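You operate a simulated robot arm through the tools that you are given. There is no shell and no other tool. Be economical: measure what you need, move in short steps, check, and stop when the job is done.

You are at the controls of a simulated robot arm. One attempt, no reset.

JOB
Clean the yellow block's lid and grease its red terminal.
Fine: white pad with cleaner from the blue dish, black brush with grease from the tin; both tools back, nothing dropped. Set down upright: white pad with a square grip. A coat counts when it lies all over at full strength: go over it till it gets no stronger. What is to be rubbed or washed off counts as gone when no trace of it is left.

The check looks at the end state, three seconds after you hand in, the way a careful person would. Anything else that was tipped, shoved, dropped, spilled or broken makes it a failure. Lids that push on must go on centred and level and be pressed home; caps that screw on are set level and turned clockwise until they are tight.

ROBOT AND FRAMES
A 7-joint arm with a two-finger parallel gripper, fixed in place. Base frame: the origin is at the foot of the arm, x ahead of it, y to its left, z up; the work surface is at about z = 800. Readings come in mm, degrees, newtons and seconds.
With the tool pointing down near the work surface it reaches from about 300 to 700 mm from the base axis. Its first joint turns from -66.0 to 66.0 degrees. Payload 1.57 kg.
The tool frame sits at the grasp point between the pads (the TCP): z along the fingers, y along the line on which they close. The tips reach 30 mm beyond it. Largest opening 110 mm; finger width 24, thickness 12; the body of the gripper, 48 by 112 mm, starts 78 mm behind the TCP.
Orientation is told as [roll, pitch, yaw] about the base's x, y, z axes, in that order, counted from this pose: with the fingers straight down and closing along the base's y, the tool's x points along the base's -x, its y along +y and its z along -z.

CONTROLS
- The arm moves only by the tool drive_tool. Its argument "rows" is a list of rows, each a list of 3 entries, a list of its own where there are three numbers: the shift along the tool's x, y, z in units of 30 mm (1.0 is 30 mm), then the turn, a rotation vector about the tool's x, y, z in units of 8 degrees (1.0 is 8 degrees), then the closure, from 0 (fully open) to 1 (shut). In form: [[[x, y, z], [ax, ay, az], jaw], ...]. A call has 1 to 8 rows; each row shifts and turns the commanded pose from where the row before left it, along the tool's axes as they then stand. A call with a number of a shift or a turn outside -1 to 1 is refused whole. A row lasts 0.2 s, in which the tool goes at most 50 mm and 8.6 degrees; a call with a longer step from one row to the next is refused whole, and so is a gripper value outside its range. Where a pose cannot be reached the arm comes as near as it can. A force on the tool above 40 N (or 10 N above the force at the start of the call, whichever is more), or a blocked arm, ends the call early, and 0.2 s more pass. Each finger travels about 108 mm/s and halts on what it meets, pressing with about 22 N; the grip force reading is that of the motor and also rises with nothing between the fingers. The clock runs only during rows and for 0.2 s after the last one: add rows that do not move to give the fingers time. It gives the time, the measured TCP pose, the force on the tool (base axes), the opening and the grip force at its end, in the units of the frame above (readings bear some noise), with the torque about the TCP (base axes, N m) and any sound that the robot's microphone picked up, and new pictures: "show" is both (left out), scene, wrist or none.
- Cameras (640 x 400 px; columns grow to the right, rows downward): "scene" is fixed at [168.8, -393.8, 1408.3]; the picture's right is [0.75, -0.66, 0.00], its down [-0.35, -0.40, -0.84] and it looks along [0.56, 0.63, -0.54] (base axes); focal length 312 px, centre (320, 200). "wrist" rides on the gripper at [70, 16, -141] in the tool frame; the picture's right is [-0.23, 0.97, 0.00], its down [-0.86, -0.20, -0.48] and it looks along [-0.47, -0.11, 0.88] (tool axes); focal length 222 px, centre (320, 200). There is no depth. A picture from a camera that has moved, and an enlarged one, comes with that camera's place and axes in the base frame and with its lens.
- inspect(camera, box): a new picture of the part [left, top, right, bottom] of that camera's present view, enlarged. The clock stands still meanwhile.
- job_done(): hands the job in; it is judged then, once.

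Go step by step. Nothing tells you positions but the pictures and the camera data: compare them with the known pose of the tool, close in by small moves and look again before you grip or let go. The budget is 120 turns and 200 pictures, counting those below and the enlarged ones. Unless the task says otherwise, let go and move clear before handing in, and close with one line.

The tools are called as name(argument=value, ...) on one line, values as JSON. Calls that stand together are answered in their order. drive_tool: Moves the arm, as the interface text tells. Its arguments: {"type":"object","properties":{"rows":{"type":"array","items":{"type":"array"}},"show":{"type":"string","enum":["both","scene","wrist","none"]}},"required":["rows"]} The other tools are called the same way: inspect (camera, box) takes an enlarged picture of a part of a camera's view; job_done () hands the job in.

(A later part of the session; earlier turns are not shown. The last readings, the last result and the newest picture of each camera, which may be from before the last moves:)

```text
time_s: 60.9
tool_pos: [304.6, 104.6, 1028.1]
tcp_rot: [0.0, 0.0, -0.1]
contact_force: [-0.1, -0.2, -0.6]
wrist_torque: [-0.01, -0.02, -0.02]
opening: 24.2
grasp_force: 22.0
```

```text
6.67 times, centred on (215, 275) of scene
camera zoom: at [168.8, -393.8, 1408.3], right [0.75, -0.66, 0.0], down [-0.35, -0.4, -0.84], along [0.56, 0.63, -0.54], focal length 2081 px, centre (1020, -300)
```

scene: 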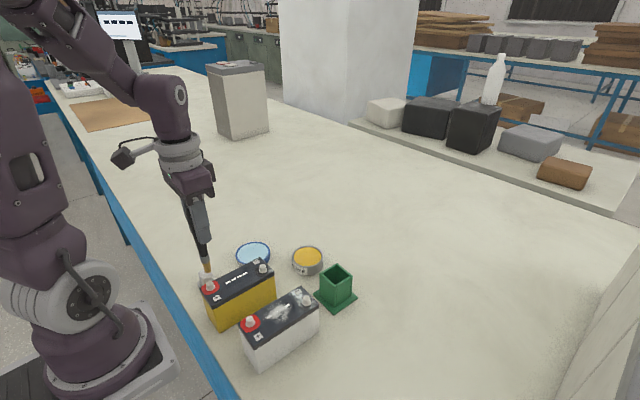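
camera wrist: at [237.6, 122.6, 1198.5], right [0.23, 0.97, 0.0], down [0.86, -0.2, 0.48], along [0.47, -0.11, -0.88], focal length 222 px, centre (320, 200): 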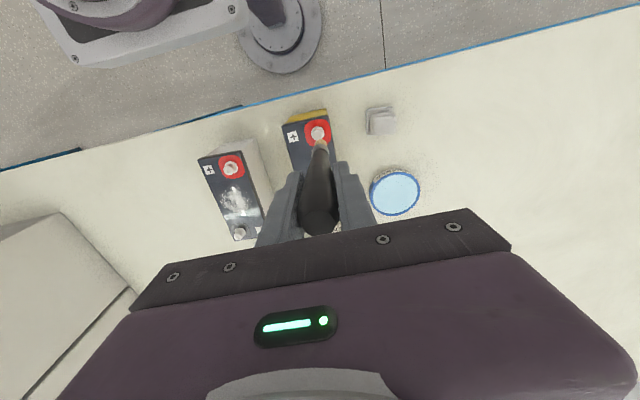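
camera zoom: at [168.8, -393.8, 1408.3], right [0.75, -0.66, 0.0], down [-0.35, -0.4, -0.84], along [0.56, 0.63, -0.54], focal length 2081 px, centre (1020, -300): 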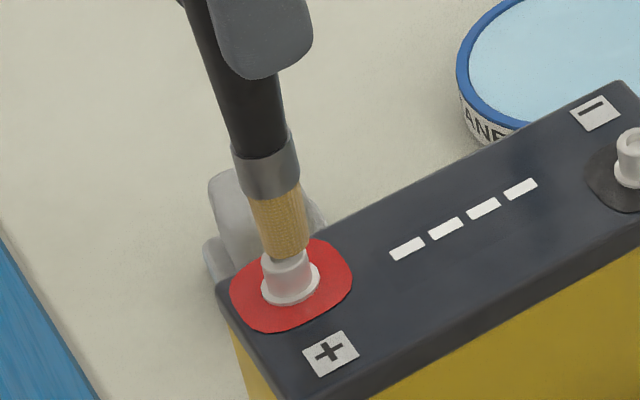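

drive_tool(rows=[[[0, 0, 0.03], [0, 0, 0], 0.9], [[0, 0, 0.03], [0, 0, 0], 0.9], [[0, 0, 0], [0, 0, 0], 0.9]], show="none")

inspect(camera="scene", box=[180, 245, 250, 305])

inspect(camera="wrist", box=[280, 110, 360, 170])

```text
time_s: 61.7
tool_pos: [304.4, 103.2, 1026.8]
tcp_rot: [0.0, 0.1, -0.2]
contact_force: [0.6, -0.2, -0.6]
wrist_torque: [-0.01, -0.05, 0.02]
opening: 24.2
grasp_force: 22.0
```

```text
6.67 times, centred on (215, 275) of scene
camera zoom: at [168.8, -393.8, 1408.3], right [0.75, -0.66, 0.0], down [-0.35, -0.4, -0.84], along [0.56, 0.63, -0.54], focal length 2081 px, centre (1020, -300)
```

zoom: 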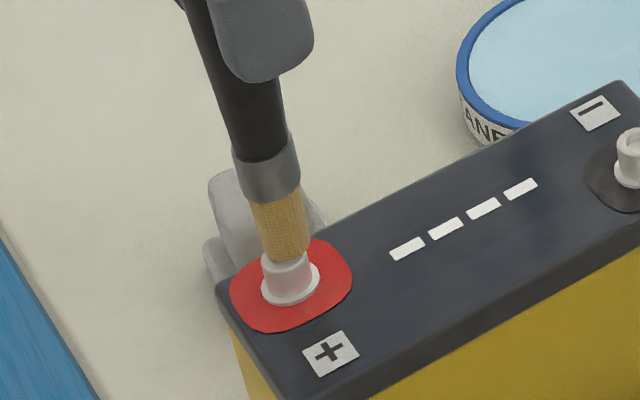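

```text
6.67 times, centred on (320, 140) of wrist
camera zoom: at [235.0, 119.5, 1169.4], right [0.23, 0.97, 0.0], down [0.86, -0.2, 0.48], along [0.47, -0.11, -0.88], focal length 1481 px, centre (320, 600)
```

zoom: 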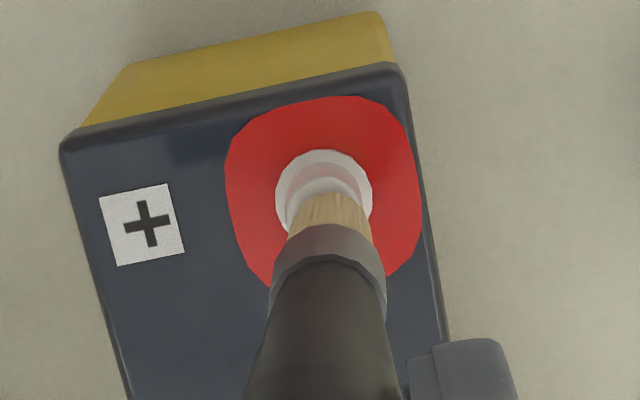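

drive_tool(rows=[[[0, -0.03, 0.03], [0, 0, 0], 0.9], [[0, 0, 0.03], [0, 0, 0], 0.9], [[0, 0, 0.03], [0, 0, 0], 0.9], [[0, 0, 0], [0, 0, 0], 0.9]], show="none")

inspect(camera="scene", box=[190, 255, 240, 305])

```text
time_s: 62.7
tool_pos: [305.0, 101.8, 1025.4]
tcp_rot: [0.0, 0.1, -0.1]
contact_force: [-0.9, -0.3, -1.6]
wrist_torque: [-0.02, 0.03, 0.0]
opening: 24.3
grasp_force: 22.4
```

```text
8.00 times, centred on (215, 280) of scene
camera zoom: at [168.8, -393.8, 1408.3], right [0.75, -0.66, 0.0], down [-0.35, -0.4, -0.84], along [0.56, 0.63, -0.54], focal length 2497 px, centre (1160, -440)
```

zoom: 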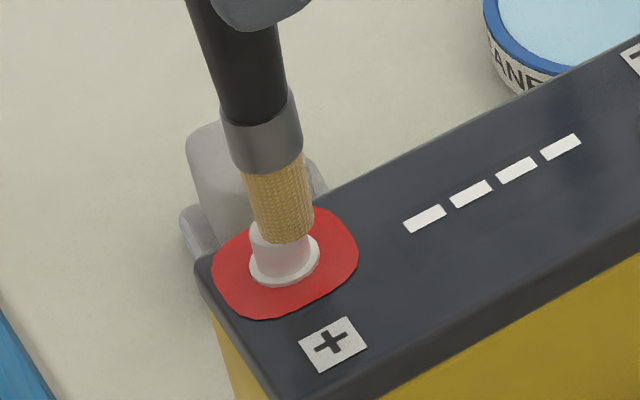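

The tip looks about 2 mm right of the post axis. I correct that and keep lowering.

drive_tool(rows=[[[0.04, 0.06, 0.0], [0, 0, 0], 0.9], [[0, 0, 0.03], [0, 0, 0], 0.9], [[0, 0, 0.03], [0, 0, 0], 0.9], [[0, 0, 0], [0, 0, 0], 0.9]], show="none")

inspect(camera="scene", box=[190, 255, 240, 305])

inspect(camera="wrist", box=[290, 110, 350, 160])

```text
time_s: 63.7
tool_pos: [304.1, 105.6, 1023.5]
tcp_rot: [0.1, -0.1, -0.1]
contact_force: [1.9, 0.3, 20.7]
wrist_torque: [0.02, -0.12, 0.0]
opening: 24.2
grasp_force: 22.0
```

```text
8.00 times, centred on (215, 280) of scene
camera zoom: at [168.7, -393.9, 1408.3], right [0.75, -0.66, 0.0], down [-0.35, -0.4, -0.84], along [0.56, 0.63, -0.54], focal length 2497 px, centre (1160, -440)
```

zoom: 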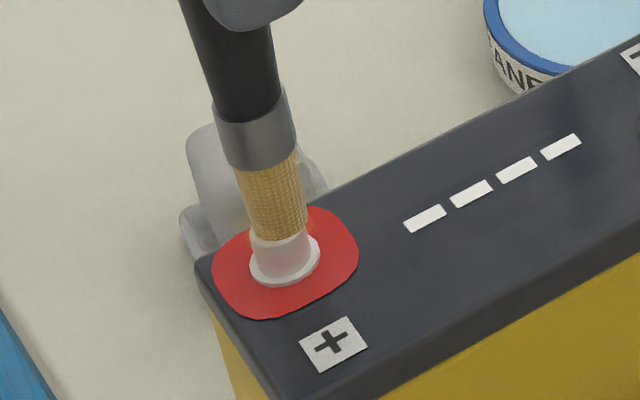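

```text
8.00 times, centred on (320, 135) of wrist
camera zoom: at [234.3, 121.0, 1164.6], right [0.23, 0.97, 0.0], down [0.85, -0.2, 0.48], along [0.47, -0.11, -0.88], focal length 1777 px, centre (320, 720)
```

zoom: 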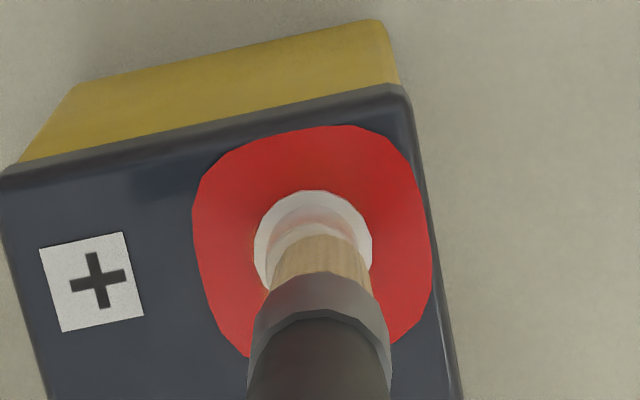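

Contact on the post top with 20 N. I ease slightly, rub a few mm around, then lift to see what was coated.

drive_tool(rows=[[[0, 0, -0.02], [0, 0, 0], 0.9], [[0.1, 0, 0], [0, 0, 0], 0.9], [[-0.1, 0, 0], [0, 0, 0], 0.9], [[0, 0, 0], [0, 0, 0], 0.9], [[0, 0, -0.4], [0, 0, 0], 0.9], [[0, 0, -0.6], [0, 0, 0], 0.9], [[0, 0, 0], [0, 0, 0], 0.9]], show="none")

inspect(camera="scene", box=[190, 255, 240, 305])

inspect(camera="wrist", box=[290, 110, 350, 160])

```text
time_s: 65.3
tool_pos: [300.2, 105.6, 1053.9]
tcp_rot: [0.0, 0.1, -0.2]
contact_force: [0.1, 0.2, -0.5]
wrist_torque: [-0.02, 0.0, 0.0]
opening: 24.5
grasp_force: 21.9
```

```text
8.00 times, centred on (215, 280) of scene
camera zoom: at [168.8, -393.8, 1408.3], right [0.75, -0.66, 0.0], down [-0.35, -0.4, -0.84], along [0.56, 0.63, -0.54], focal length 2497 px, centre (1160, -440)
```

zoom: 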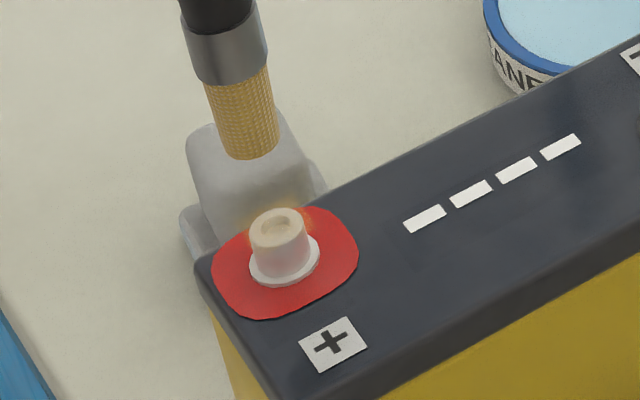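

```text
8.00 times, centred on (320, 135) of wrist
camera zoom: at [232.9, 121.0, 1195.4], right [0.23, 0.97, 0.0], down [0.86, -0.2, 0.48], along [0.47, -0.11, -0.88], focal length 1777 px, centre (320, 720)
```

zoom: 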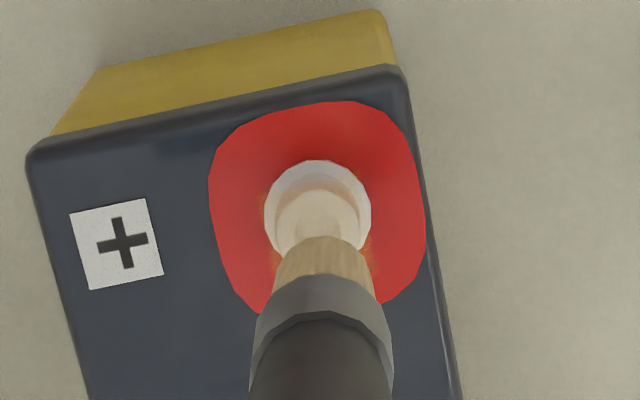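

Grease shows faintly on the post top and next to it. I recentre (+3.5 mm x) and go down again for repeated dabs.

drive_tool(rows=[[[-0.1, 0, 0.4], [0, 0, 0], 0.9], [[0, 0, 0.4], [0, 0, 0], 0.9], [[0, 0, 0.1], [0, 0, 0], 0.9], [[0, 0, 0.05], [0, 0, 0], 0.9], [[0, 0, 0], [0, 0, 0], 0.9], [[0, 0, 0], [0, 0, 0], 0.9]], show="none")

inspect(camera="scene", box=[190, 255, 240, 305])

```text
time_s: 66.7
tool_pos: [304.4, 105.5, 1024.1]
tcp_rot: [0.0, 0.0, -0.1]
contact_force: [0.5, 0.4, -0.6]
wrist_torque: [0.01, -0.01, -0.01]
opening: 24.3
grasp_force: 21.5
```

```text
8.00 times, centred on (215, 280) of scene
camera zoom: at [168.8, -393.8, 1408.3], right [0.75, -0.66, 0.0], down [-0.35, -0.4, -0.84], along [0.56, 0.63, -0.54], focal length 2497 px, centre (1160, -440)
```

zoom: 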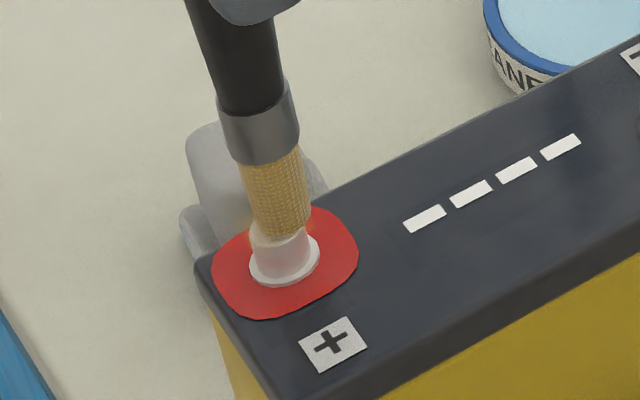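

drive_tool(rows=[[[0, 0, 0.03], [0, 0, 0], 0.9], [[0.13, 0, 0], [0, 0, 0], 0.9], [[-0.13, 0.13, 0], [0, 0, 0], 0.9], [[-0.13, -0.13, 0], [0, 0, 0], 0.9], [[0.13, -0.13, 0], [0, 0, 0], 0.9], [[0.13, 0.13, 0], [0, 0, 0], 0.9], [[-0.13, 0, 0], [0, 0, 0], 0.9], [[0, 0, 0], [0, 0, 0], 0.9]], show="none")

inspect(camera="scene", box=[190, 255, 240, 305])

```text
time_s: 68.5
tool_pos: [304.5, 105.9, 1022.6]
tcp_rot: [0.0, -0.1, -0.1]
contact_force: [-2.0, 0.3, 4.8]
wrist_torque: [-0.03, 0.21, 0.03]
opening: 24.4
grasp_force: 21.7
```

```text
8.00 times, centred on (215, 280) of scene
camera zoom: at [168.7, -393.8, 1408.3], right [0.75, -0.66, 0.0], down [-0.35, -0.4, -0.84], along [0.56, 0.63, -0.54], focal length 2497 px, centre (1160, -440)
```

zoom: 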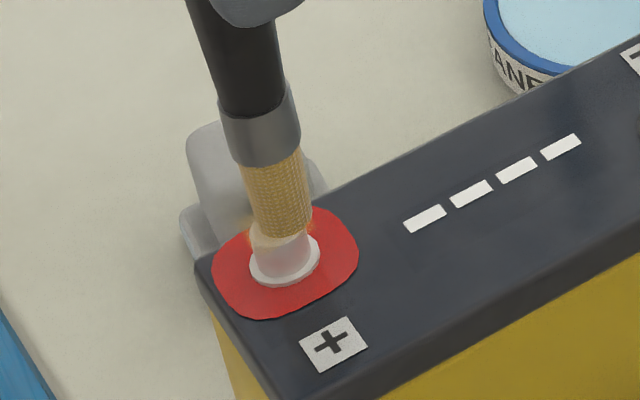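

Steady 5 N contact. I repeat larger circles biased toward the near side.

drive_tool(rows=[[[0.1, -0.1, 0], [0, 0, 0], 0.9], [[0.1, 0, 0], [0, 0, 0], 0.9], [[0, 0.2, 0], [0, 0, 0], 0.9], [[-0.2, 0, 0], [0, 0, 0], 0.9], [[-0.1, -0.1, 0], [0, 0, 0], 0.9], [[0, -0.15, 0], [0, 0, 0], 0.9], [[0.15, -0.05, 0], [0, 0, 0], 0.9], [[0, 0.1, 0], [0, 0, 0], 0.9]], show="none")

drive_tool(rows=[[[0.15, 0, 0], [0, 0, 0], 0.9], [[-0.1, 0.1, 0], [0, 0, 0], 0.9], [[-0.1, 0, 0], [0, 0, 0], 0.9], [[0, 0, -0.4], [0, 0, 0], 0.9], [[0, 0, -0.8], [0, 0, 0], 0.9], [[-0.5, 0.5, -0.3], [0, 0, 0], 0.9], [[0, 0, 0], [0, 0, 0], 0.9]], show="none")

inspect(camera="scene", box=[190, 255, 240, 305])

inspect(camera="wrist", box=[280, 90, 350, 150])

```text
time_s: 70.3
tool_pos: [303.7, 101.2, 1024.2]
tcp_rot: [0.0, 0.0, -0.1]
contact_force: [-0.3, -0.4, -0.8]
wrist_torque: [-0.02, -0.01, 0.01]
opening: 24.2
grasp_force: 22.2
```

```text
time_s: 71.9
tool_pos: [321.6, 118.9, 1068.8]
tcp_rot: [0.0, 0.0, 0.0]
contact_force: [0.1, 0.5, 0.1]
wrist_torque: [-0.02, -0.04, 0.0]
opening: 24.4
grasp_force: 21.9
```

```text
8.00 times, centred on (215, 280) of scene
camera zoom: at [168.8, -393.8, 1408.3], right [0.75, -0.66, 0.0], down [-0.35, -0.4, -0.84], along [0.56, 0.63, -0.54], focal length 2497 px, centre (1160, -440)
```

zoom: 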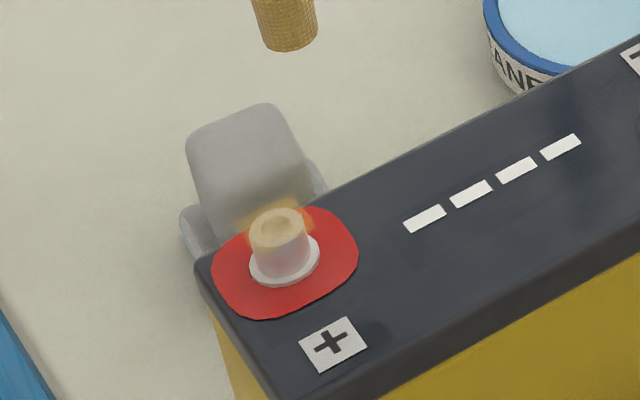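

```text
6.67 times, centred on (315, 120) of wrist
camera zoom: at [252.8, 135.2, 1210.6], right [0.23, 0.97, 0.0], down [0.86, -0.2, 0.48], along [0.47, -0.11, -0.88], focal length 1481 px, centre (353, 733)
```

zoom: 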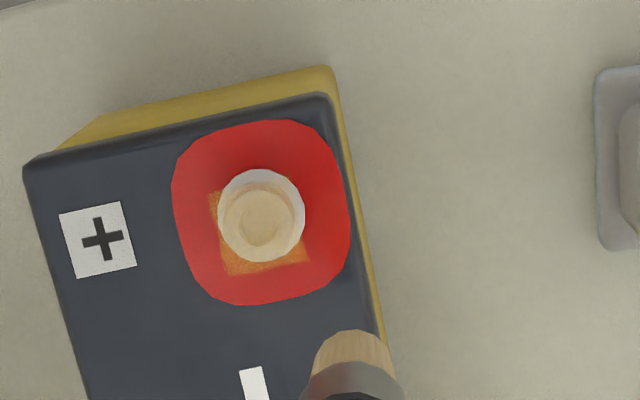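

The coat shows as a small square region around the post top, still faint. I go back down for another full set of strokes and then compare.

drive_tool(rows=[[[0.57, -0.45, 0], [0, 0, 0], 0.9], [[0, 0, 0.6], [0, 0, 0], 0.9], [[0, 0, 0.6], [0, 0, 0], 0.9], [[0, 0, 0.2], [0, 0, 0], 0.9], [[0, 0, 0.1], [0, 0, 0], 0.9], [[0, 0, 0], [0, 0, 0], 0.9], [[0, 0, 0], [0, 0, 0], 0.9]], show="none")

```text
time_s: 73.5
tool_pos: [304.1, 104.5, 1024.7]
tcp_rot: [0.0, -0.1, -0.2]
contact_force: [0.4, 0.2, -1.1]
wrist_torque: [-0.04, -0.03, -0.01]
opening: 24.2
grasp_force: 22.0
```

drive_tool(rows=[[[0, 0, 0.04], [0, 0, 0], 0.9], [[0, 0, 0], [0, 0, 0], 0.9]], show="none")

```text
time_s: 74.1
tool_pos: [302.9, 105.8, 1022.0]
tcp_rot: [0.1, 0.0, 0.1]
contact_force: [-0.3, 0.1, 9.3]
wrist_torque: [0.0, 0.01, 0.03]
opening: 24.5
grasp_force: 21.7
```

Contact at 9 N. I run a raster of ±5 mm over the post.

drive_tool(rows=[[[0.15, 0, 0], [0, 0, 0], 0.9], [[0, 0.15, 0], [0, 0, 0], 0.9], [[-0.15, 0, 0], [0, 0, 0], 0.9], [[-0.15, 0, 0], [0, 0, 0], 0.9], [[0, -0.15, 0], [0, 0, 0], 0.9], [[0, -0.15, 0], [0, 0, 0], 0.9], [[0.15, 0, 0], [0, 0, 0], 0.9], [[0.15, 0, 0], [0, 0, 0], 0.9]], show="none")

drive_tool(rows=[[[0, 0.15, 0], [0, 0, 0], 0.9], [[-0.15, 0, 0], [0, 0, 0], 0.9], [[-0.15, 0, 0], [0, 0, 0], 0.9], [[0.15, 0, 0], [0, 0, 0], 0.9], [[0, 0.15, 0], [0, 0, 0], 0.9], [[0, -0.15, 0], [0, 0, 0], 0.9], [[0, -0.15, 0], [0, 0, 0], 0.9], [[0, 0.15, 0], [0, 0, 0], 0.9]], show="none")

drive_tool(rows=[[[0, 0, -0.4], [0, 0, 0], 0.9], [[0, 0, -0.8], [0, 0, 0], 0.9], [[-0.5, 0.5, -0.3], [0, 0, 0], 0.9], [[0, 0, 0], [0, 0, 0], 0.9]], show="none")

inspect(camera="scene", box=[190, 255, 240, 305])

inspect(camera="wrist", box=[280, 90, 350, 150])

```text
time_s: 75.9
tool_pos: [298.4, 102.3, 1022.7]
tcp_rot: [0.1, 0.1, -0.1]
contact_force: [0.7, -0.3, -0.1]
wrist_torque: [-0.02, 0.02, 0.0]
opening: 24.6
grasp_force: 21.8
```

```text
time_s: 77.7
tool_pos: [304.0, 105.8, 1023.2]
tcp_rot: [0.0, 0.0, 0.1]
contact_force: [0.1, 0.3, -0.6]
wrist_torque: [0.0, -0.01, -0.02]
opening: 24.7
grasp_force: 22.1
```

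```text
time_s: 78.7
tool_pos: [318.5, 120.4, 1066.7]
tcp_rot: [0.0, 0.0, 0.0]
contact_force: [0.1, -0.2, -0.2]
wrist_torque: [0.0, 0.02, 0.01]
opening: 24.4
grasp_force: 22.0
```

```text
8.00 times, centred on (215, 280) of scene
camera zoom: at [168.8, -393.8, 1408.3], right [0.75, -0.66, 0.0], down [-0.35, -0.4, -0.84], along [0.56, 0.63, -0.54], focal length 2497 px, centre (1160, -440)
```

zoom: 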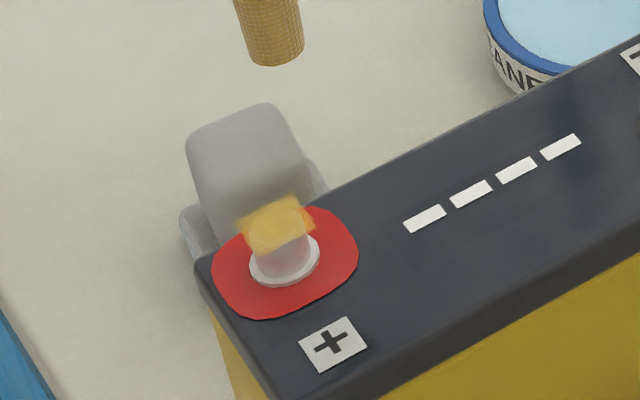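

```text
6.67 times, centred on (315, 120) of wrist
camera zoom: at [248.5, 135.6, 1209.3], right [0.23, 0.97, 0.0], down [0.86, -0.2, 0.48], along [0.47, -0.11, -0.88], focal length 1481 px, centre (353, 733)
```

zoom: 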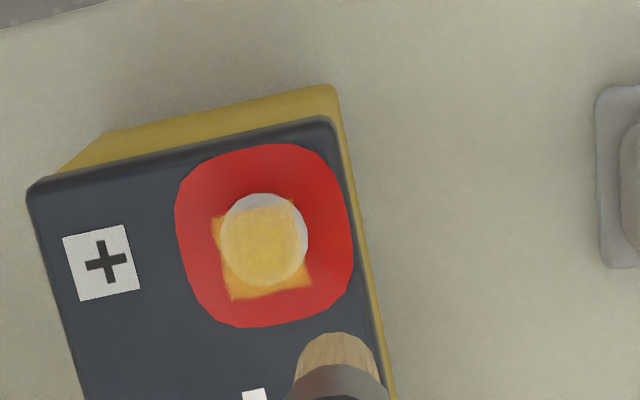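

The square coat is clearly building up. I do another round and compare.

drive_tool(rows=[[[0.5, -0.5, 0], [0, 0, 0], 0.9], [[0, 0, 0.6], [0, 0, 0], 0.9], [[0, 0, 0.6], [0, 0, 0], 0.9], [[0, 0, 0.2], [0, 0, 0], 0.9], [[0, 0, 0.09], [0, 0, 0], 0.9], [[0, 0, 0.03], [0, 0, 0], 0.9], [[0, 0, 0], [0, 0, 0], 0.9]], show="none")

```text
time_s: 80.3
tool_pos: [302.9, 106.6, 1022.4]
tcp_rot: [0.0, 0.0, 0.1]
contact_force: [-1.2, -0.4, 7.1]
wrist_torque: [0.0, 0.11, 0.02]
opening: 24.9
grasp_force: 22.1
```

drive_tool(rows=[[[0.17, 0, 0.01], [0, 0, 0], 0.9], [[0, 0.17, 0], [0, 0, 0], 0.9], [[-0.17, 0, 0], [0, 0, 0], 0.9], [[-0.17, 0, 0], [0, 0, 0], 0.9], [[0, -0.17, 0], [0, 0, 0], 0.9], [[0, -0.17, 0], [0, 0, 0], 0.9], [[0.17, 0, 0], [0, 0, 0], 0.9], [[0.17, 0, 0], [0, 0, 0], 0.9]], show="none")

drive_tool(rows=[[[0, 0.17, 0], [0, 0, 0], 0.9], [[-0.17, 0, 0], [0, 0, 0], 0.9], [[-0.17, 0, 0], [0, 0, 0], 0.9], [[0.17, 0, 0], [0, 0, 0], 0.9], [[0, 0.17, 0], [0, 0, 0], 0.9], [[0, -0.17, 0], [0, 0, 0], 0.9], [[0, -0.17, 0], [0, 0, 0], 0.9], [[0, 0.17, 0], [0, 0, 0], 0.9]], show="none")

drive_tool(rows=[[[0, 0, -0.4], [0, 0, 0], 0.9], [[0, 0, -0.8], [0, 0, 0], 0.9], [[-0.5, 0.5, -0.3], [0, 0, 0], 0.9], [[0, 0, 0], [0, 0, 0], 0.9]], show="none")

inspect(camera="scene", box=[190, 255, 240, 305])

inspect(camera="wrist", box=[280, 90, 350, 150])

```text
time_s: 82.1
tool_pos: [298.2, 102.1, 1021.5]
tcp_rot: [0.1, -0.1, 0.0]
contact_force: [3.4, -0.3, 8.3]
wrist_torque: [-0.05, -0.37, 0.01]
opening: 24.7
grasp_force: 22.2
```

```text
time_s: 83.9
tool_pos: [305.0, 107.0, 1022.4]
tcp_rot: [0.1, 0.0, -0.1]
contact_force: [0.3, 0.6, -0.8]
wrist_torque: [-0.02, -0.03, 0.01]
opening: 24.6
grasp_force: 21.7
```

```text
time_s: 84.9
tool_pos: [320.4, 122.7, 1064.7]
tcp_rot: [-0.1, 0.0, 0.1]
contact_force: [0.1, -0.4, 0.7]
wrist_torque: [0.01, 0.02, -0.01]
opening: 24.2
grasp_force: 21.8
```

```text
8.00 times, centred on (215, 280) of scene
camera zoom: at [168.8, -393.8, 1408.3], right [0.75, -0.66, 0.0], down [-0.35, -0.4, -0.84], along [0.56, 0.63, -0.54], focal length 2497 px, centre (1160, -440)
```

zoom: 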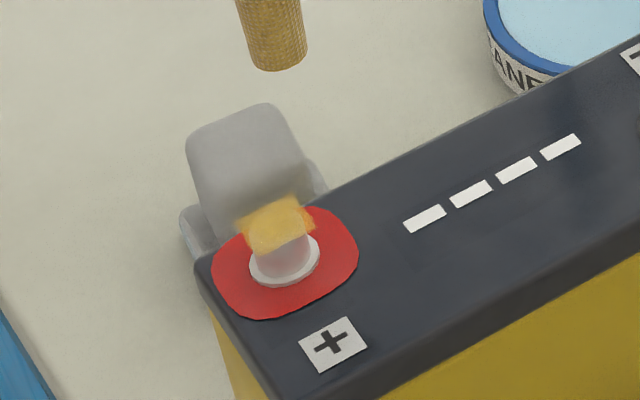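

```text
6.67 times, centred on (315, 120) of wrist
camera zoom: at [250.8, 136.8, 1207.2], right [0.23, 0.97, 0.0], down [0.86, -0.2, 0.48], along [0.47, -0.11, -0.88], focal length 1481 px, centre (353, 733)
```

zoom: 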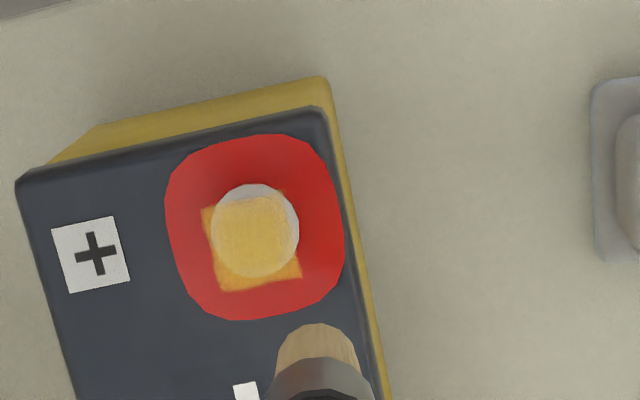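

It is stronger still, but the far-left edges are fainter and the brush may be running low. I reload at the tin.

drive_tool(rows=[[[-0.99, -0.11, 0], [0, 0, 0], 0.9], [[-0.99, -0.11, 0], [0, 0, 0], 0.9], [[-0.99, -0.11, 0], [0, 0, 0], 0.9], [[-0.99, -0.11, 0], [0, 0, 0], 0.9], [[-0.99, -0.11, 0], [0, 0, 0], 0.9], [[-0.99, -0.11, 0], [0, 0, 0], 0.9], [[-0.99, -0.11, 0], [0, 0, 0], 0.9], [[-0.99, -0.11, 0], [0, 0, 0], 0.9]], show="none")

drive_tool(rows=[[[0, 0, 0.9], [0, 0, 0], 0.9], [[0, 0, 0.9], [0, 0, 0], 0.9], [[0, 0, 0.9], [0, 0, 0], 0.9], [[0, 0, 0.6], [0, 0, 0], 0.9], [[0, 0, 0.3], [0, 0, 0], 0.9], [[0, 0, 0.1], [0, 0, 0], 0.9], [[0, 0, 0], [0, 0, 0], 0.9]], show="none")

inspect(camera="scene", box=[270, 220, 340, 290])

```text
time_s: 86.7
tool_pos: [557.4, 96.5, 1067.2]
tcp_rot: [0.0, 0.0, -0.1]
contact_force: [0.0, 0.1, -0.6]
wrist_torque: [0.02, 0.02, 0.0]
opening: 24.7
grasp_force: 22.2
```

```text
time_s: 88.3
tool_pos: [556.2, 94.4, 955.4]
tcp_rot: [0.0, 0.1, -0.1]
contact_force: [0.0, 0.3, -1.4]
wrist_torque: [0.04, 0.0, -0.01]
opening: 24.5
grasp_force: 21.8
```

```text
5.71 times, centred on (305, 255) of scene
camera zoom: at [168.8, -393.8, 1408.3], right [0.75, -0.66, 0.0], down [-0.35, -0.4, -0.84], along [0.56, 0.63, -0.54], focal length 1784 px, centre (406, -114)
```

zoom: 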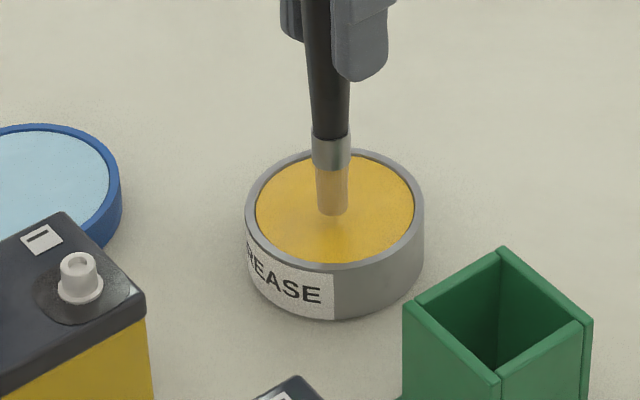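

The bristles are pale again, so the reload is needed. I go down in small steps to touch.

drive_tool(rows=[[[0, 0, 0.06], [0, 0, 0], 0.9], [[0, 0, 0.05], [0, 0, 0], 0.9], [[0, 0, 0.04], [0, 0, 0], 0.9], [[0, 0, 0], [0, 0, 0], 0.9]], show="none")

```text
time_s: 89.3
tool_pos: [556.0, 94.2, 951.2]
tcp_rot: [0.0, 0.0, -0.1]
contact_force: [0.6, -1.6, -0.6]
wrist_torque: [0.02, -0.02, 0.01]
opening: 24.8
grasp_force: 21.5
```

drive_tool(rows=[[[0, 0, 0.04], [0, 0, 0], 0.9], [[0, 0, 0.04], [0, 0, 0], 0.9], [[0, 0, 0], [0, 0, 0], 0.9]], show="none")

```text
time_s: 90.1
tool_pos: [556.2, 95.7, 948.9]
tcp_rot: [0.0, 0.0, -0.1]
contact_force: [-0.1, -0.2, -1.1]
wrist_torque: [-0.02, 0.0, 0.01]
opening: 24.3
grasp_force: 22.0
```

drive_tool(rows=[[[0, 0, 0.04], [0, 0, 0], 0.9], [[0, 0, 0.03], [0, 0, 0], 0.9], [[0, 0, 0], [0, 0, 0], 0.9], [[0, 0, 0], [0, 0, 0], 0.9]], show="none")

```text
time_s: 91.1
tool_pos: [556.8, 94.5, 946.4]
tcp_rot: [0.0, -0.1, -0.1]
contact_force: [-0.1, -0.6, -0.9]
wrist_torque: [-0.05, 0.01, 0.0]
opening: 24.5
grasp_force: 21.9
```

drive_tool(rows=[[[0, 0, 0.03], [0, 0, 0], 0.9], [[0, 0, 0.03], [0, 0, 0], 0.9], [[0, 0, 0], [0, 0, 0], 0.9]], show="none")

inspect(camera="scene", box=[270, 220, 340, 290])

```text
time_s: 91.9
tool_pos: [557.8, 94.1, 944.9]
tcp_rot: [0.1, -0.1, 0.0]
contact_force: [1.3, -0.9, 14.6]
wrist_torque: [-0.03, -0.11, -0.01]
opening: 24.7
grasp_force: 21.6
```

```text
5.71 times, centred on (305, 255) of scene
camera zoom: at [168.6, -393.8, 1408.3], right [0.75, -0.66, 0.0], down [-0.35, -0.4, -0.84], along [0.56, 0.63, -0.54], focal length 1784 px, centre (406, -114)
```

zoom: 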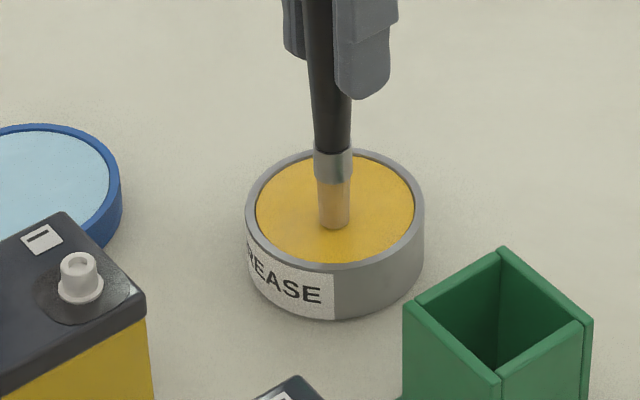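

Contact with 15 N, so it is reloading (the brush has slid up a few mm in the grip). I lift and return to the terminal.

drive_tool(rows=[[[0, 0, 0], [0, 0, 0], 0.9], [[0, 0, 0], [0, 0, 0], 0.9], [[0, 0, -0.6], [0, 0, 0], 0.9], [[0, 0, -0.9], [0, 0, 0], 0.9], [[0, 0, -0.9], [0, 0, 0], 0.9], [[0, 0, -0.9], [0, 0, 0], 0.9], [[0, 0, -0.7], [0, 0, 0], 0.9], [[0, 0, 0], [0, 0, 0], 0.9]], show="none")

drive_tool(rows=[[[0.99, 0.04, 0], [0, 0, 0], 0.9], [[0.99, 0.04, 0], [0, 0, 0], 0.9], [[0.99, 0.04, 0], [0, 0, 0], 0.9], [[0.99, 0.04, 0], [0, 0, 0], 0.9], [[0.99, 0.04, 0], [0, 0, 0], 0.9], [[0.99, 0.04, 0], [0, 0, 0], 0.9], [[0.99, 0.05, 0], [0, 0, 0], 0.9], [[0.99, 0.05, 0], [0, 0, 0], 0.9]], show="none")

drive_tool(rows=[[[0.5, 0.02, 0], [0, 0, 0], 0.9], [[0, 0, 0.6], [0, 0, 0], 0.9], [[0, 0, 0.4], [0, 0, 0], 0.9], [[0, 0, 0], [0, 0, 0], 0.9]], show="none")

inspect(camera="scene", box=[190, 255, 240, 305])

inspect(camera="wrist", box=[280, 90, 350, 150])

```text
time_s: 93.7
tool_pos: [554.7, 95.5, 1064.8]
tcp_rot: [0.0, 0.0, 0.0]
contact_force: [0.7, -0.3, -0.1]
wrist_torque: [0.01, -0.01, 0.02]
opening: 24.5
grasp_force: 22.0
```

```text
time_s: 95.5
tool_pos: [319.0, 107.1, 1064.1]
tcp_rot: [0.1, 0.0, -0.1]
contact_force: [0.2, -0.7, 0.2]
wrist_torque: [0.01, 0.0, 0.0]
opening: 24.5
grasp_force: 22.1
```

```text
time_s: 96.5
tool_pos: [306.8, 106.1, 1034.6]
tcp_rot: [0.0, -0.1, -0.2]
contact_force: [0.3, 0.0, -0.9]
wrist_torque: [0.04, 0.04, 0.04]
opening: 24.5
grasp_force: 21.9
```

```text
8.00 times, centred on (215, 280) of scene
camera zoom: at [168.8, -393.8, 1408.3], right [0.75, -0.66, 0.0], down [-0.35, -0.4, -0.84], along [0.56, 0.63, -0.54], focal length 2497 px, centre (1160, -440)
```

zoom: 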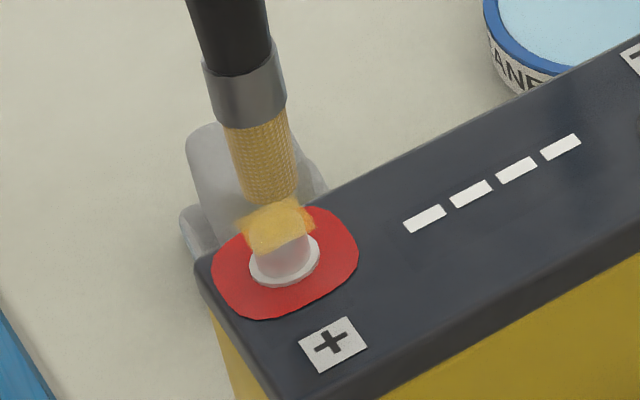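

```text
6.67 times, centred on (315, 120) of wrist
camera zoom: at [236.2, 121.4, 1177.9], right [0.23, 0.97, 0.0], down [0.86, -0.2, 0.48], along [0.47, -0.11, -0.88], focal length 1481 px, centre (353, 733)
```

zoom: 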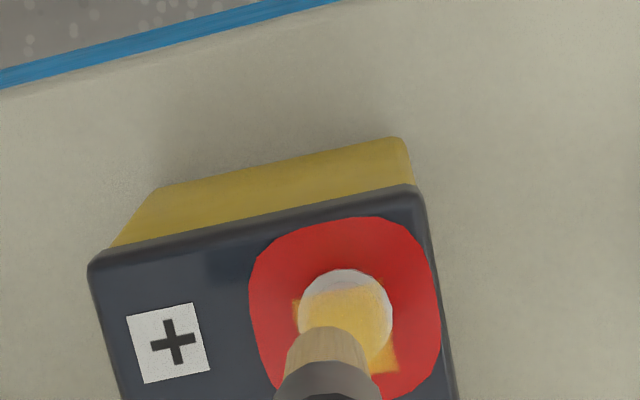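

Paint pattern shows the strokes ran too far to +x/-y; the weak corner is at -x/+y. I shift (-6,+2.5) mm and lower to touch.

drive_tool(rows=[[[0.2, 0.083, 0.15], [0, 0, 0], 0.9], [[0, 0, 0.15], [0, 0, 0], 0.9], [[0, 0, 0.06], [0, 0, 0], 0.9], [[0, 0, 0.04], [0, 0, 0], 0.9], [[0, 0, 0], [0, 0, 0], 0.9]], show="none")

inspect(camera="scene", box=[190, 255, 240, 305])

inspect(camera="wrist", box=[290, 110, 350, 160])

```text
time_s: 97.7
tool_pos: [297.9, 108.1, 1023.3]
tcp_rot: [-0.1, -0.1, -0.2]
contact_force: [-0.8, 0.2, -1.0]
wrist_torque: [0.01, 0.02, -0.01]
opening: 24.4
grasp_force: 22.0
```

```text
8.00 times, centred on (215, 280) of scene
camera zoom: at [168.8, -393.8, 1408.3], right [0.75, -0.66, 0.0], down [-0.35, -0.4, -0.84], along [0.56, 0.63, -0.54], focal length 2497 px, centre (1160, -440)
```

zoom: 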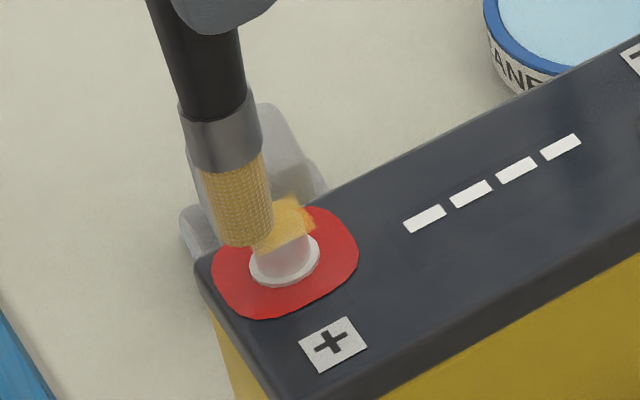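

```text
8.00 times, centred on (320, 135) of wrist
camera zoom: at [228.6, 124.4, 1165.2], right [0.23, 0.97, 0.0], down [0.86, -0.2, 0.48], along [0.47, -0.11, -0.88], focal length 1777 px, centre (320, 720)
```

zoom: 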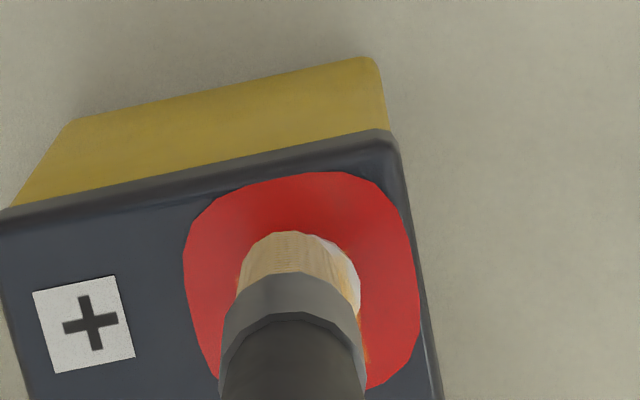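

The views disagree, so the brush has probably tilted in the grip. I lift clear and look at it properly.

drive_tool(rows=[[[-0.1, 0, -0.5], [0, 0, 0], 0.9], [[0, 0, -0.5], [0, 0, 0], 0.9], [[0, 0, 0], [0, 0, 0], 0.9]], show="none")

inspect(camera="scene", box=[160, 200, 260, 300])

inspect(camera="wrist", box=[240, 110, 400, 230])

```text
time_s: 98.5
tool_pos: [301.7, 109.4, 1052.2]
tcp_rot: [-0.1, 0.0, -0.1]
contact_force: [0.1, 0.1, -0.9]
wrist_torque: [-0.04, 0.02, 0.0]
opening: 24.3
grasp_force: 22.2
```

```text
4.00 times, centred on (210, 250) of scene
camera zoom: at [168.8, -393.8, 1408.3], right [0.75, -0.66, 0.0], down [-0.35, -0.4, -0.84], along [0.56, 0.63, -0.54], focal length 1249 px, centre (760, 0)
```

zoom: 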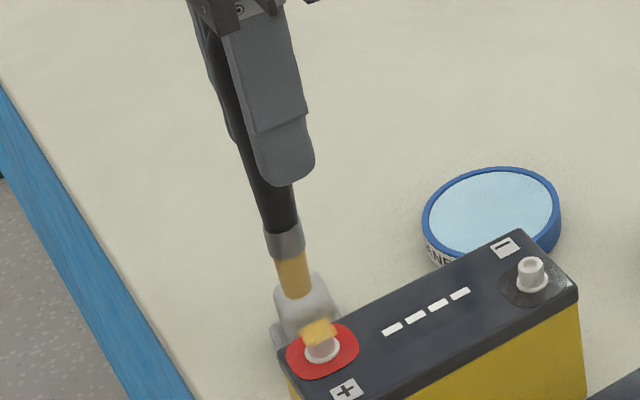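

```text
3.33 times, centred on (320, 170) of wrist
camera zoom: at [231.7, 124.4, 1194.9], right [0.23, 0.97, 0.0], down [0.86, -0.2, 0.48], along [0.47, -0.11, -0.88], focal length 740 px, centre (320, 300)
```

zoom: 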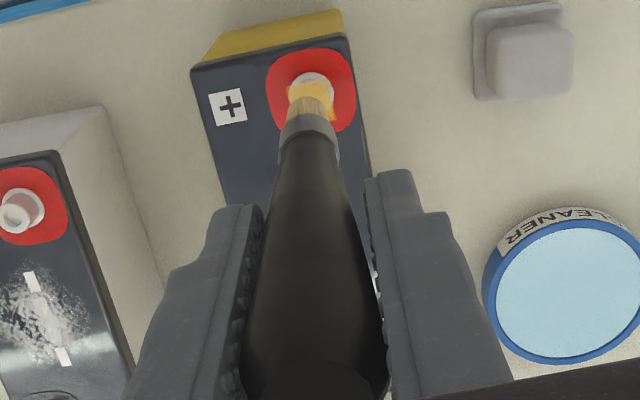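

The brush is only slightly tilted. I'll use a centre between the two estimates, (302.5,106), with wider ±6 mm strokes so the whole square is covered.

drive_tool(rows=[[[-0.033, -0.09, 0.5], [0, 0, 0], 0.9], [[0, 0, 0.4], [0, 0, 0], 0.9], [[0, 0, 0.1], [0, 0, 0], 0.9], [[0, 0, 0.04], [0, 0, 0], 0.9], [[0, 0, 0.04], [0, 0, 0], 0.9], [[0, 0, 0], [0, 0, 0], 0.9]], show="none")

```text
time_s: 99.9
tool_pos: [301.3, 104.9, 1019.6]
tcp_rot: [0.0, 0.1, -0.1]
contact_force: [0.1, -0.7, -0.4]
wrist_torque: [-0.02, -0.02, -0.03]
opening: 24.6
grasp_force: 22.1
```

drive_tool(rows=[[[0, 0, 0.04], [0, 0, 0], 0.9], [[0, 0, 0.03], [0, 0, 0], 0.9], [[0, 0, 0], [0, 0, 0], 0.9]], show="none")

inspect(camera="scene", box=[190, 255, 240, 305])

```text
time_s: 100.7
tool_pos: [300.8, 105.2, 1017.3]
tcp_rot: [0.0, 0.0, 0.0]
contact_force: [0.4, 0.3, 0.4]
wrist_torque: [0.0, 0.01, 0.03]
opening: 24.4
grasp_force: 21.9
```

```text
8.00 times, centred on (215, 280) of scene
camera zoom: at [168.8, -393.8, 1408.3], right [0.75, -0.66, 0.0], down [-0.35, -0.4, -0.84], along [0.56, 0.63, -0.54], focal length 2497 px, centre (1160, -440)
```

zoom: 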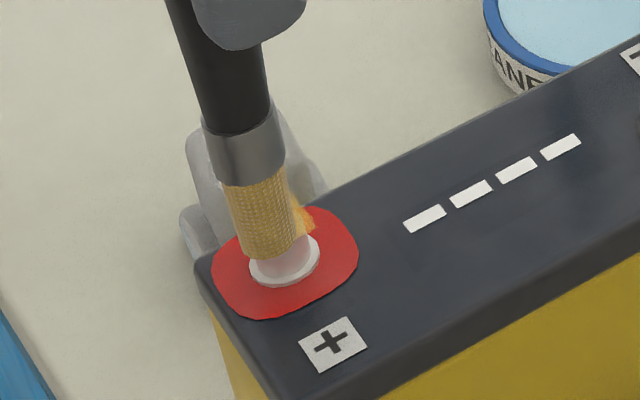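

The tip sits slightly toward -x of the post. I shift +4 mm in x and lower a touch more.

drive_tool(rows=[[[-0.13, 0.03, 0], [0, 0, 0], 0.9], [[0, 0, 0.02], [0, 0, 0], 0.9], [[0, 0, 0], [0, 0, 0], 0.9]], show="none")

inspect(camera="scene", box=[190, 255, 240, 305])

inspect(camera="wrist", box=[290, 110, 350, 160])

```text
time_s: 101.5
tool_pos: [305.9, 106.1, 1018.2]
tcp_rot: [0.0, -0.1, 0.0]
contact_force: [0.5, 0.1, 14.6]
wrist_torque: [0.01, 0.0, -0.01]
opening: 24.6
grasp_force: 21.4
```

```text
8.00 times, centred on (215, 280) of scene
camera zoom: at [168.7, -393.9, 1408.3], right [0.75, -0.66, 0.0], down [-0.35, -0.4, -0.84], along [0.56, 0.63, -0.54], focal length 2497 px, centre (1160, -440)
```

zoom: 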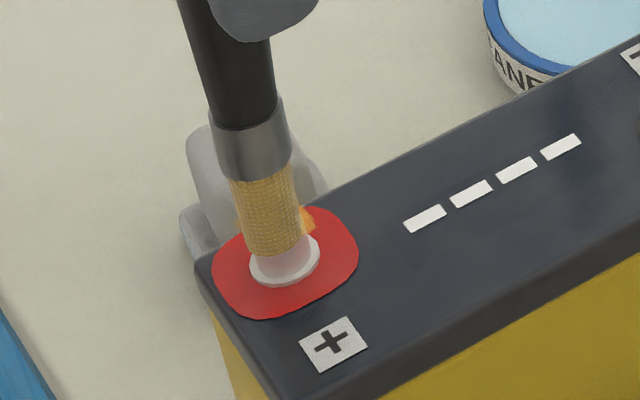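

```text
8.00 times, centred on (320, 135) of wrist
camera zoom: at [235.8, 121.9, 1159.7], right [0.23, 0.97, 0.0], down [0.85, -0.2, 0.48], along [0.47, -0.11, -0.88], focal length 1777 px, centre (320, 720)
```

zoom: 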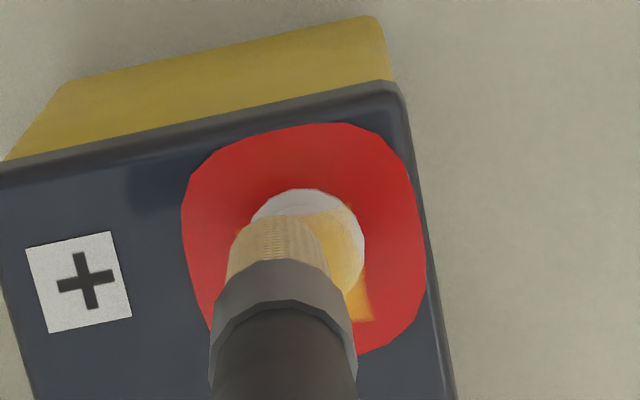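

Combining both views, the tip is about (-5,-3.4) mm off the post because the brush leans in the grip. I correct and check.

drive_tool(rows=[[[0, 0, -0.1], [0, 0, 0], 0.9], [[-0.17, 0.11, 0], [0, 0, 0], 0.9], [[0, 0, 0.07], [0, 0, 0], 0.9], [[0, 0, 0.02], [0, 0, 0], 0.9], [[0, 0, 0], [0, 0, 0], 0.9]], show="none")

inspect(camera="scene", box=[190, 255, 240, 305])

inspect(camera="wrist", box=[290, 110, 350, 160])

```text
time_s: 102.7
tool_pos: [310.9, 109.7, 1019.0]
tcp_rot: [0.1, 0.0, -0.1]
contact_force: [0.4, 0.0, 0.9]
wrist_torque: [-0.04, -0.03, -0.03]
opening: 24.7
grasp_force: 22.2
```

```text
8.00 times, centred on (215, 280) of scene
camera zoom: at [168.8, -393.8, 1408.3], right [0.75, -0.66, 0.0], down [-0.35, -0.4, -0.84], along [0.56, 0.63, -0.54], focal length 2497 px, centre (1160, -440)
```

zoom: 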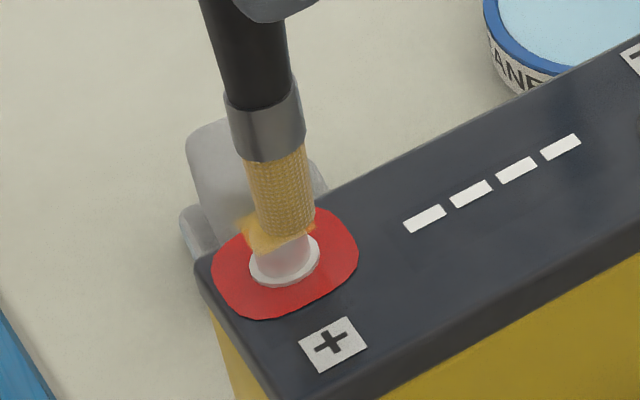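

```text
8.00 times, centred on (320, 135) of wrist
camera zoom: at [241.7, 125.0, 1160.5], right [0.23, 0.97, 0.0], down [0.86, -0.2, 0.48], along [0.47, -0.11, -0.88], focal length 1777 px, centre (320, 720)
```

zoom: 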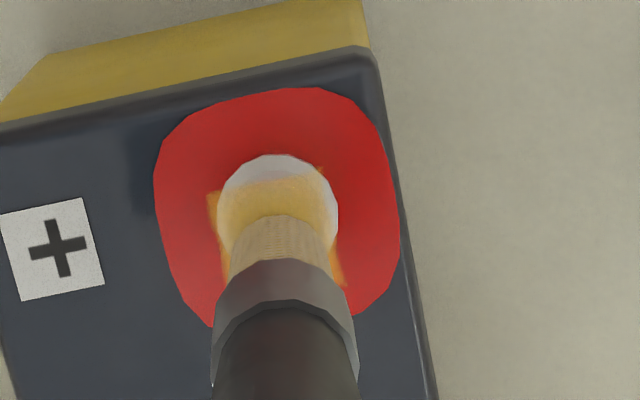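

Now the views agree: quad centre is about 3 mm toward -x from here. I touch down and raster around that centre.

drive_tool(rows=[[[0.1, 0, 0.02], [0, 0, 0], 0.9], [[0.2, 0, 0], [0, 0, 0], 0.9], [[0, 0.18, 0], [0, 0, 0], 0.9], [[-0.2, 0, 0], [0, 0, 0], 0.9], [[-0.15, 0, 0], [0, 0, 0], 0.9], [[0, -0.18, 0], [0, 0, 0], 0.9], [[0, -0.18, 0], [0, 0, 0], 0.9], [[0.15, 0, 0], [0, 0, 0], 0.9]], show="none")

drive_tool(rows=[[[0.2, 0, 0], [0, 0, 0], 0.9], [[0, 0.18, 0], [0, 0, 0], 0.9], [[0, 0.18, 0], [0, 0, 0], 0.9], [[-0.2, -0.1, 0], [0, 0, 0], 0.9], [[0, -0.16, 0], [0, 0, 0], 0.9], [[0.2, 0.08, 0], [0, 0, 0], 0.9], [[-0.2, 0, 0], [0, 0, 0], 0.9], [[0, 0, 0], [0, 0, 0], 0.9]], show="none")

inspect(camera="scene", box=[190, 255, 240, 305])

inspect(camera="wrist", box=[290, 110, 350, 160])

```text
time_s: 104.5
tool_pos: [307.8, 102.7, 1016.8]
tcp_rot: [0.1, 0.0, -0.1]
contact_force: [2.8, -0.2, 8.0]
wrist_torque: [-0.07, -0.29, 0.01]
opening: 24.5
grasp_force: 21.7
```

```text
time_s: 106.3
tool_pos: [307.8, 109.9, 1017.7]
tcp_rot: [0.0, 0.1, -0.1]
contact_force: [-0.8, -0.7, -0.5]
wrist_torque: [-0.02, 0.03, 0.03]
opening: 24.5
grasp_force: 22.4
```

```text
8.00 times, centred on (215, 280) of scene
camera zoom: at [168.8, -393.8, 1408.3], right [0.75, -0.66, 0.0], down [-0.35, -0.4, -0.84], along [0.56, 0.63, -0.54], focal length 2497 px, centre (1160, -440)
```

zoom: 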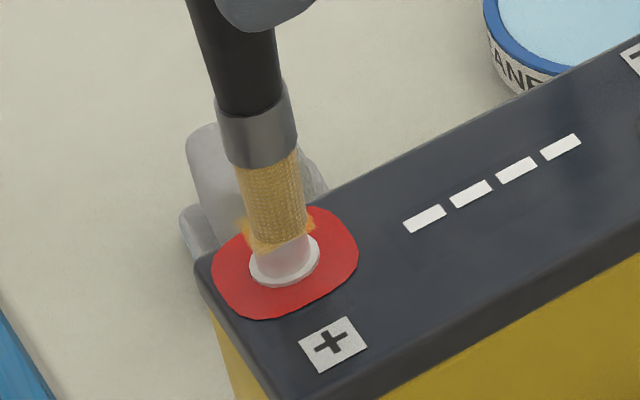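

```text
8.00 times, centred on (320, 135) of wrist
camera zoom: at [238.2, 124.8, 1159.8], right [0.23, 0.97, 0.0], down [0.86, -0.2, 0.48], along [0.47, -0.11, -0.88], focal length 1777 px, centre (320, 720)
```

zoom: 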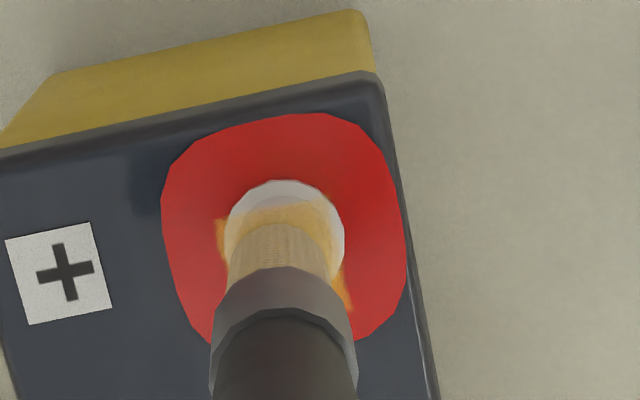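

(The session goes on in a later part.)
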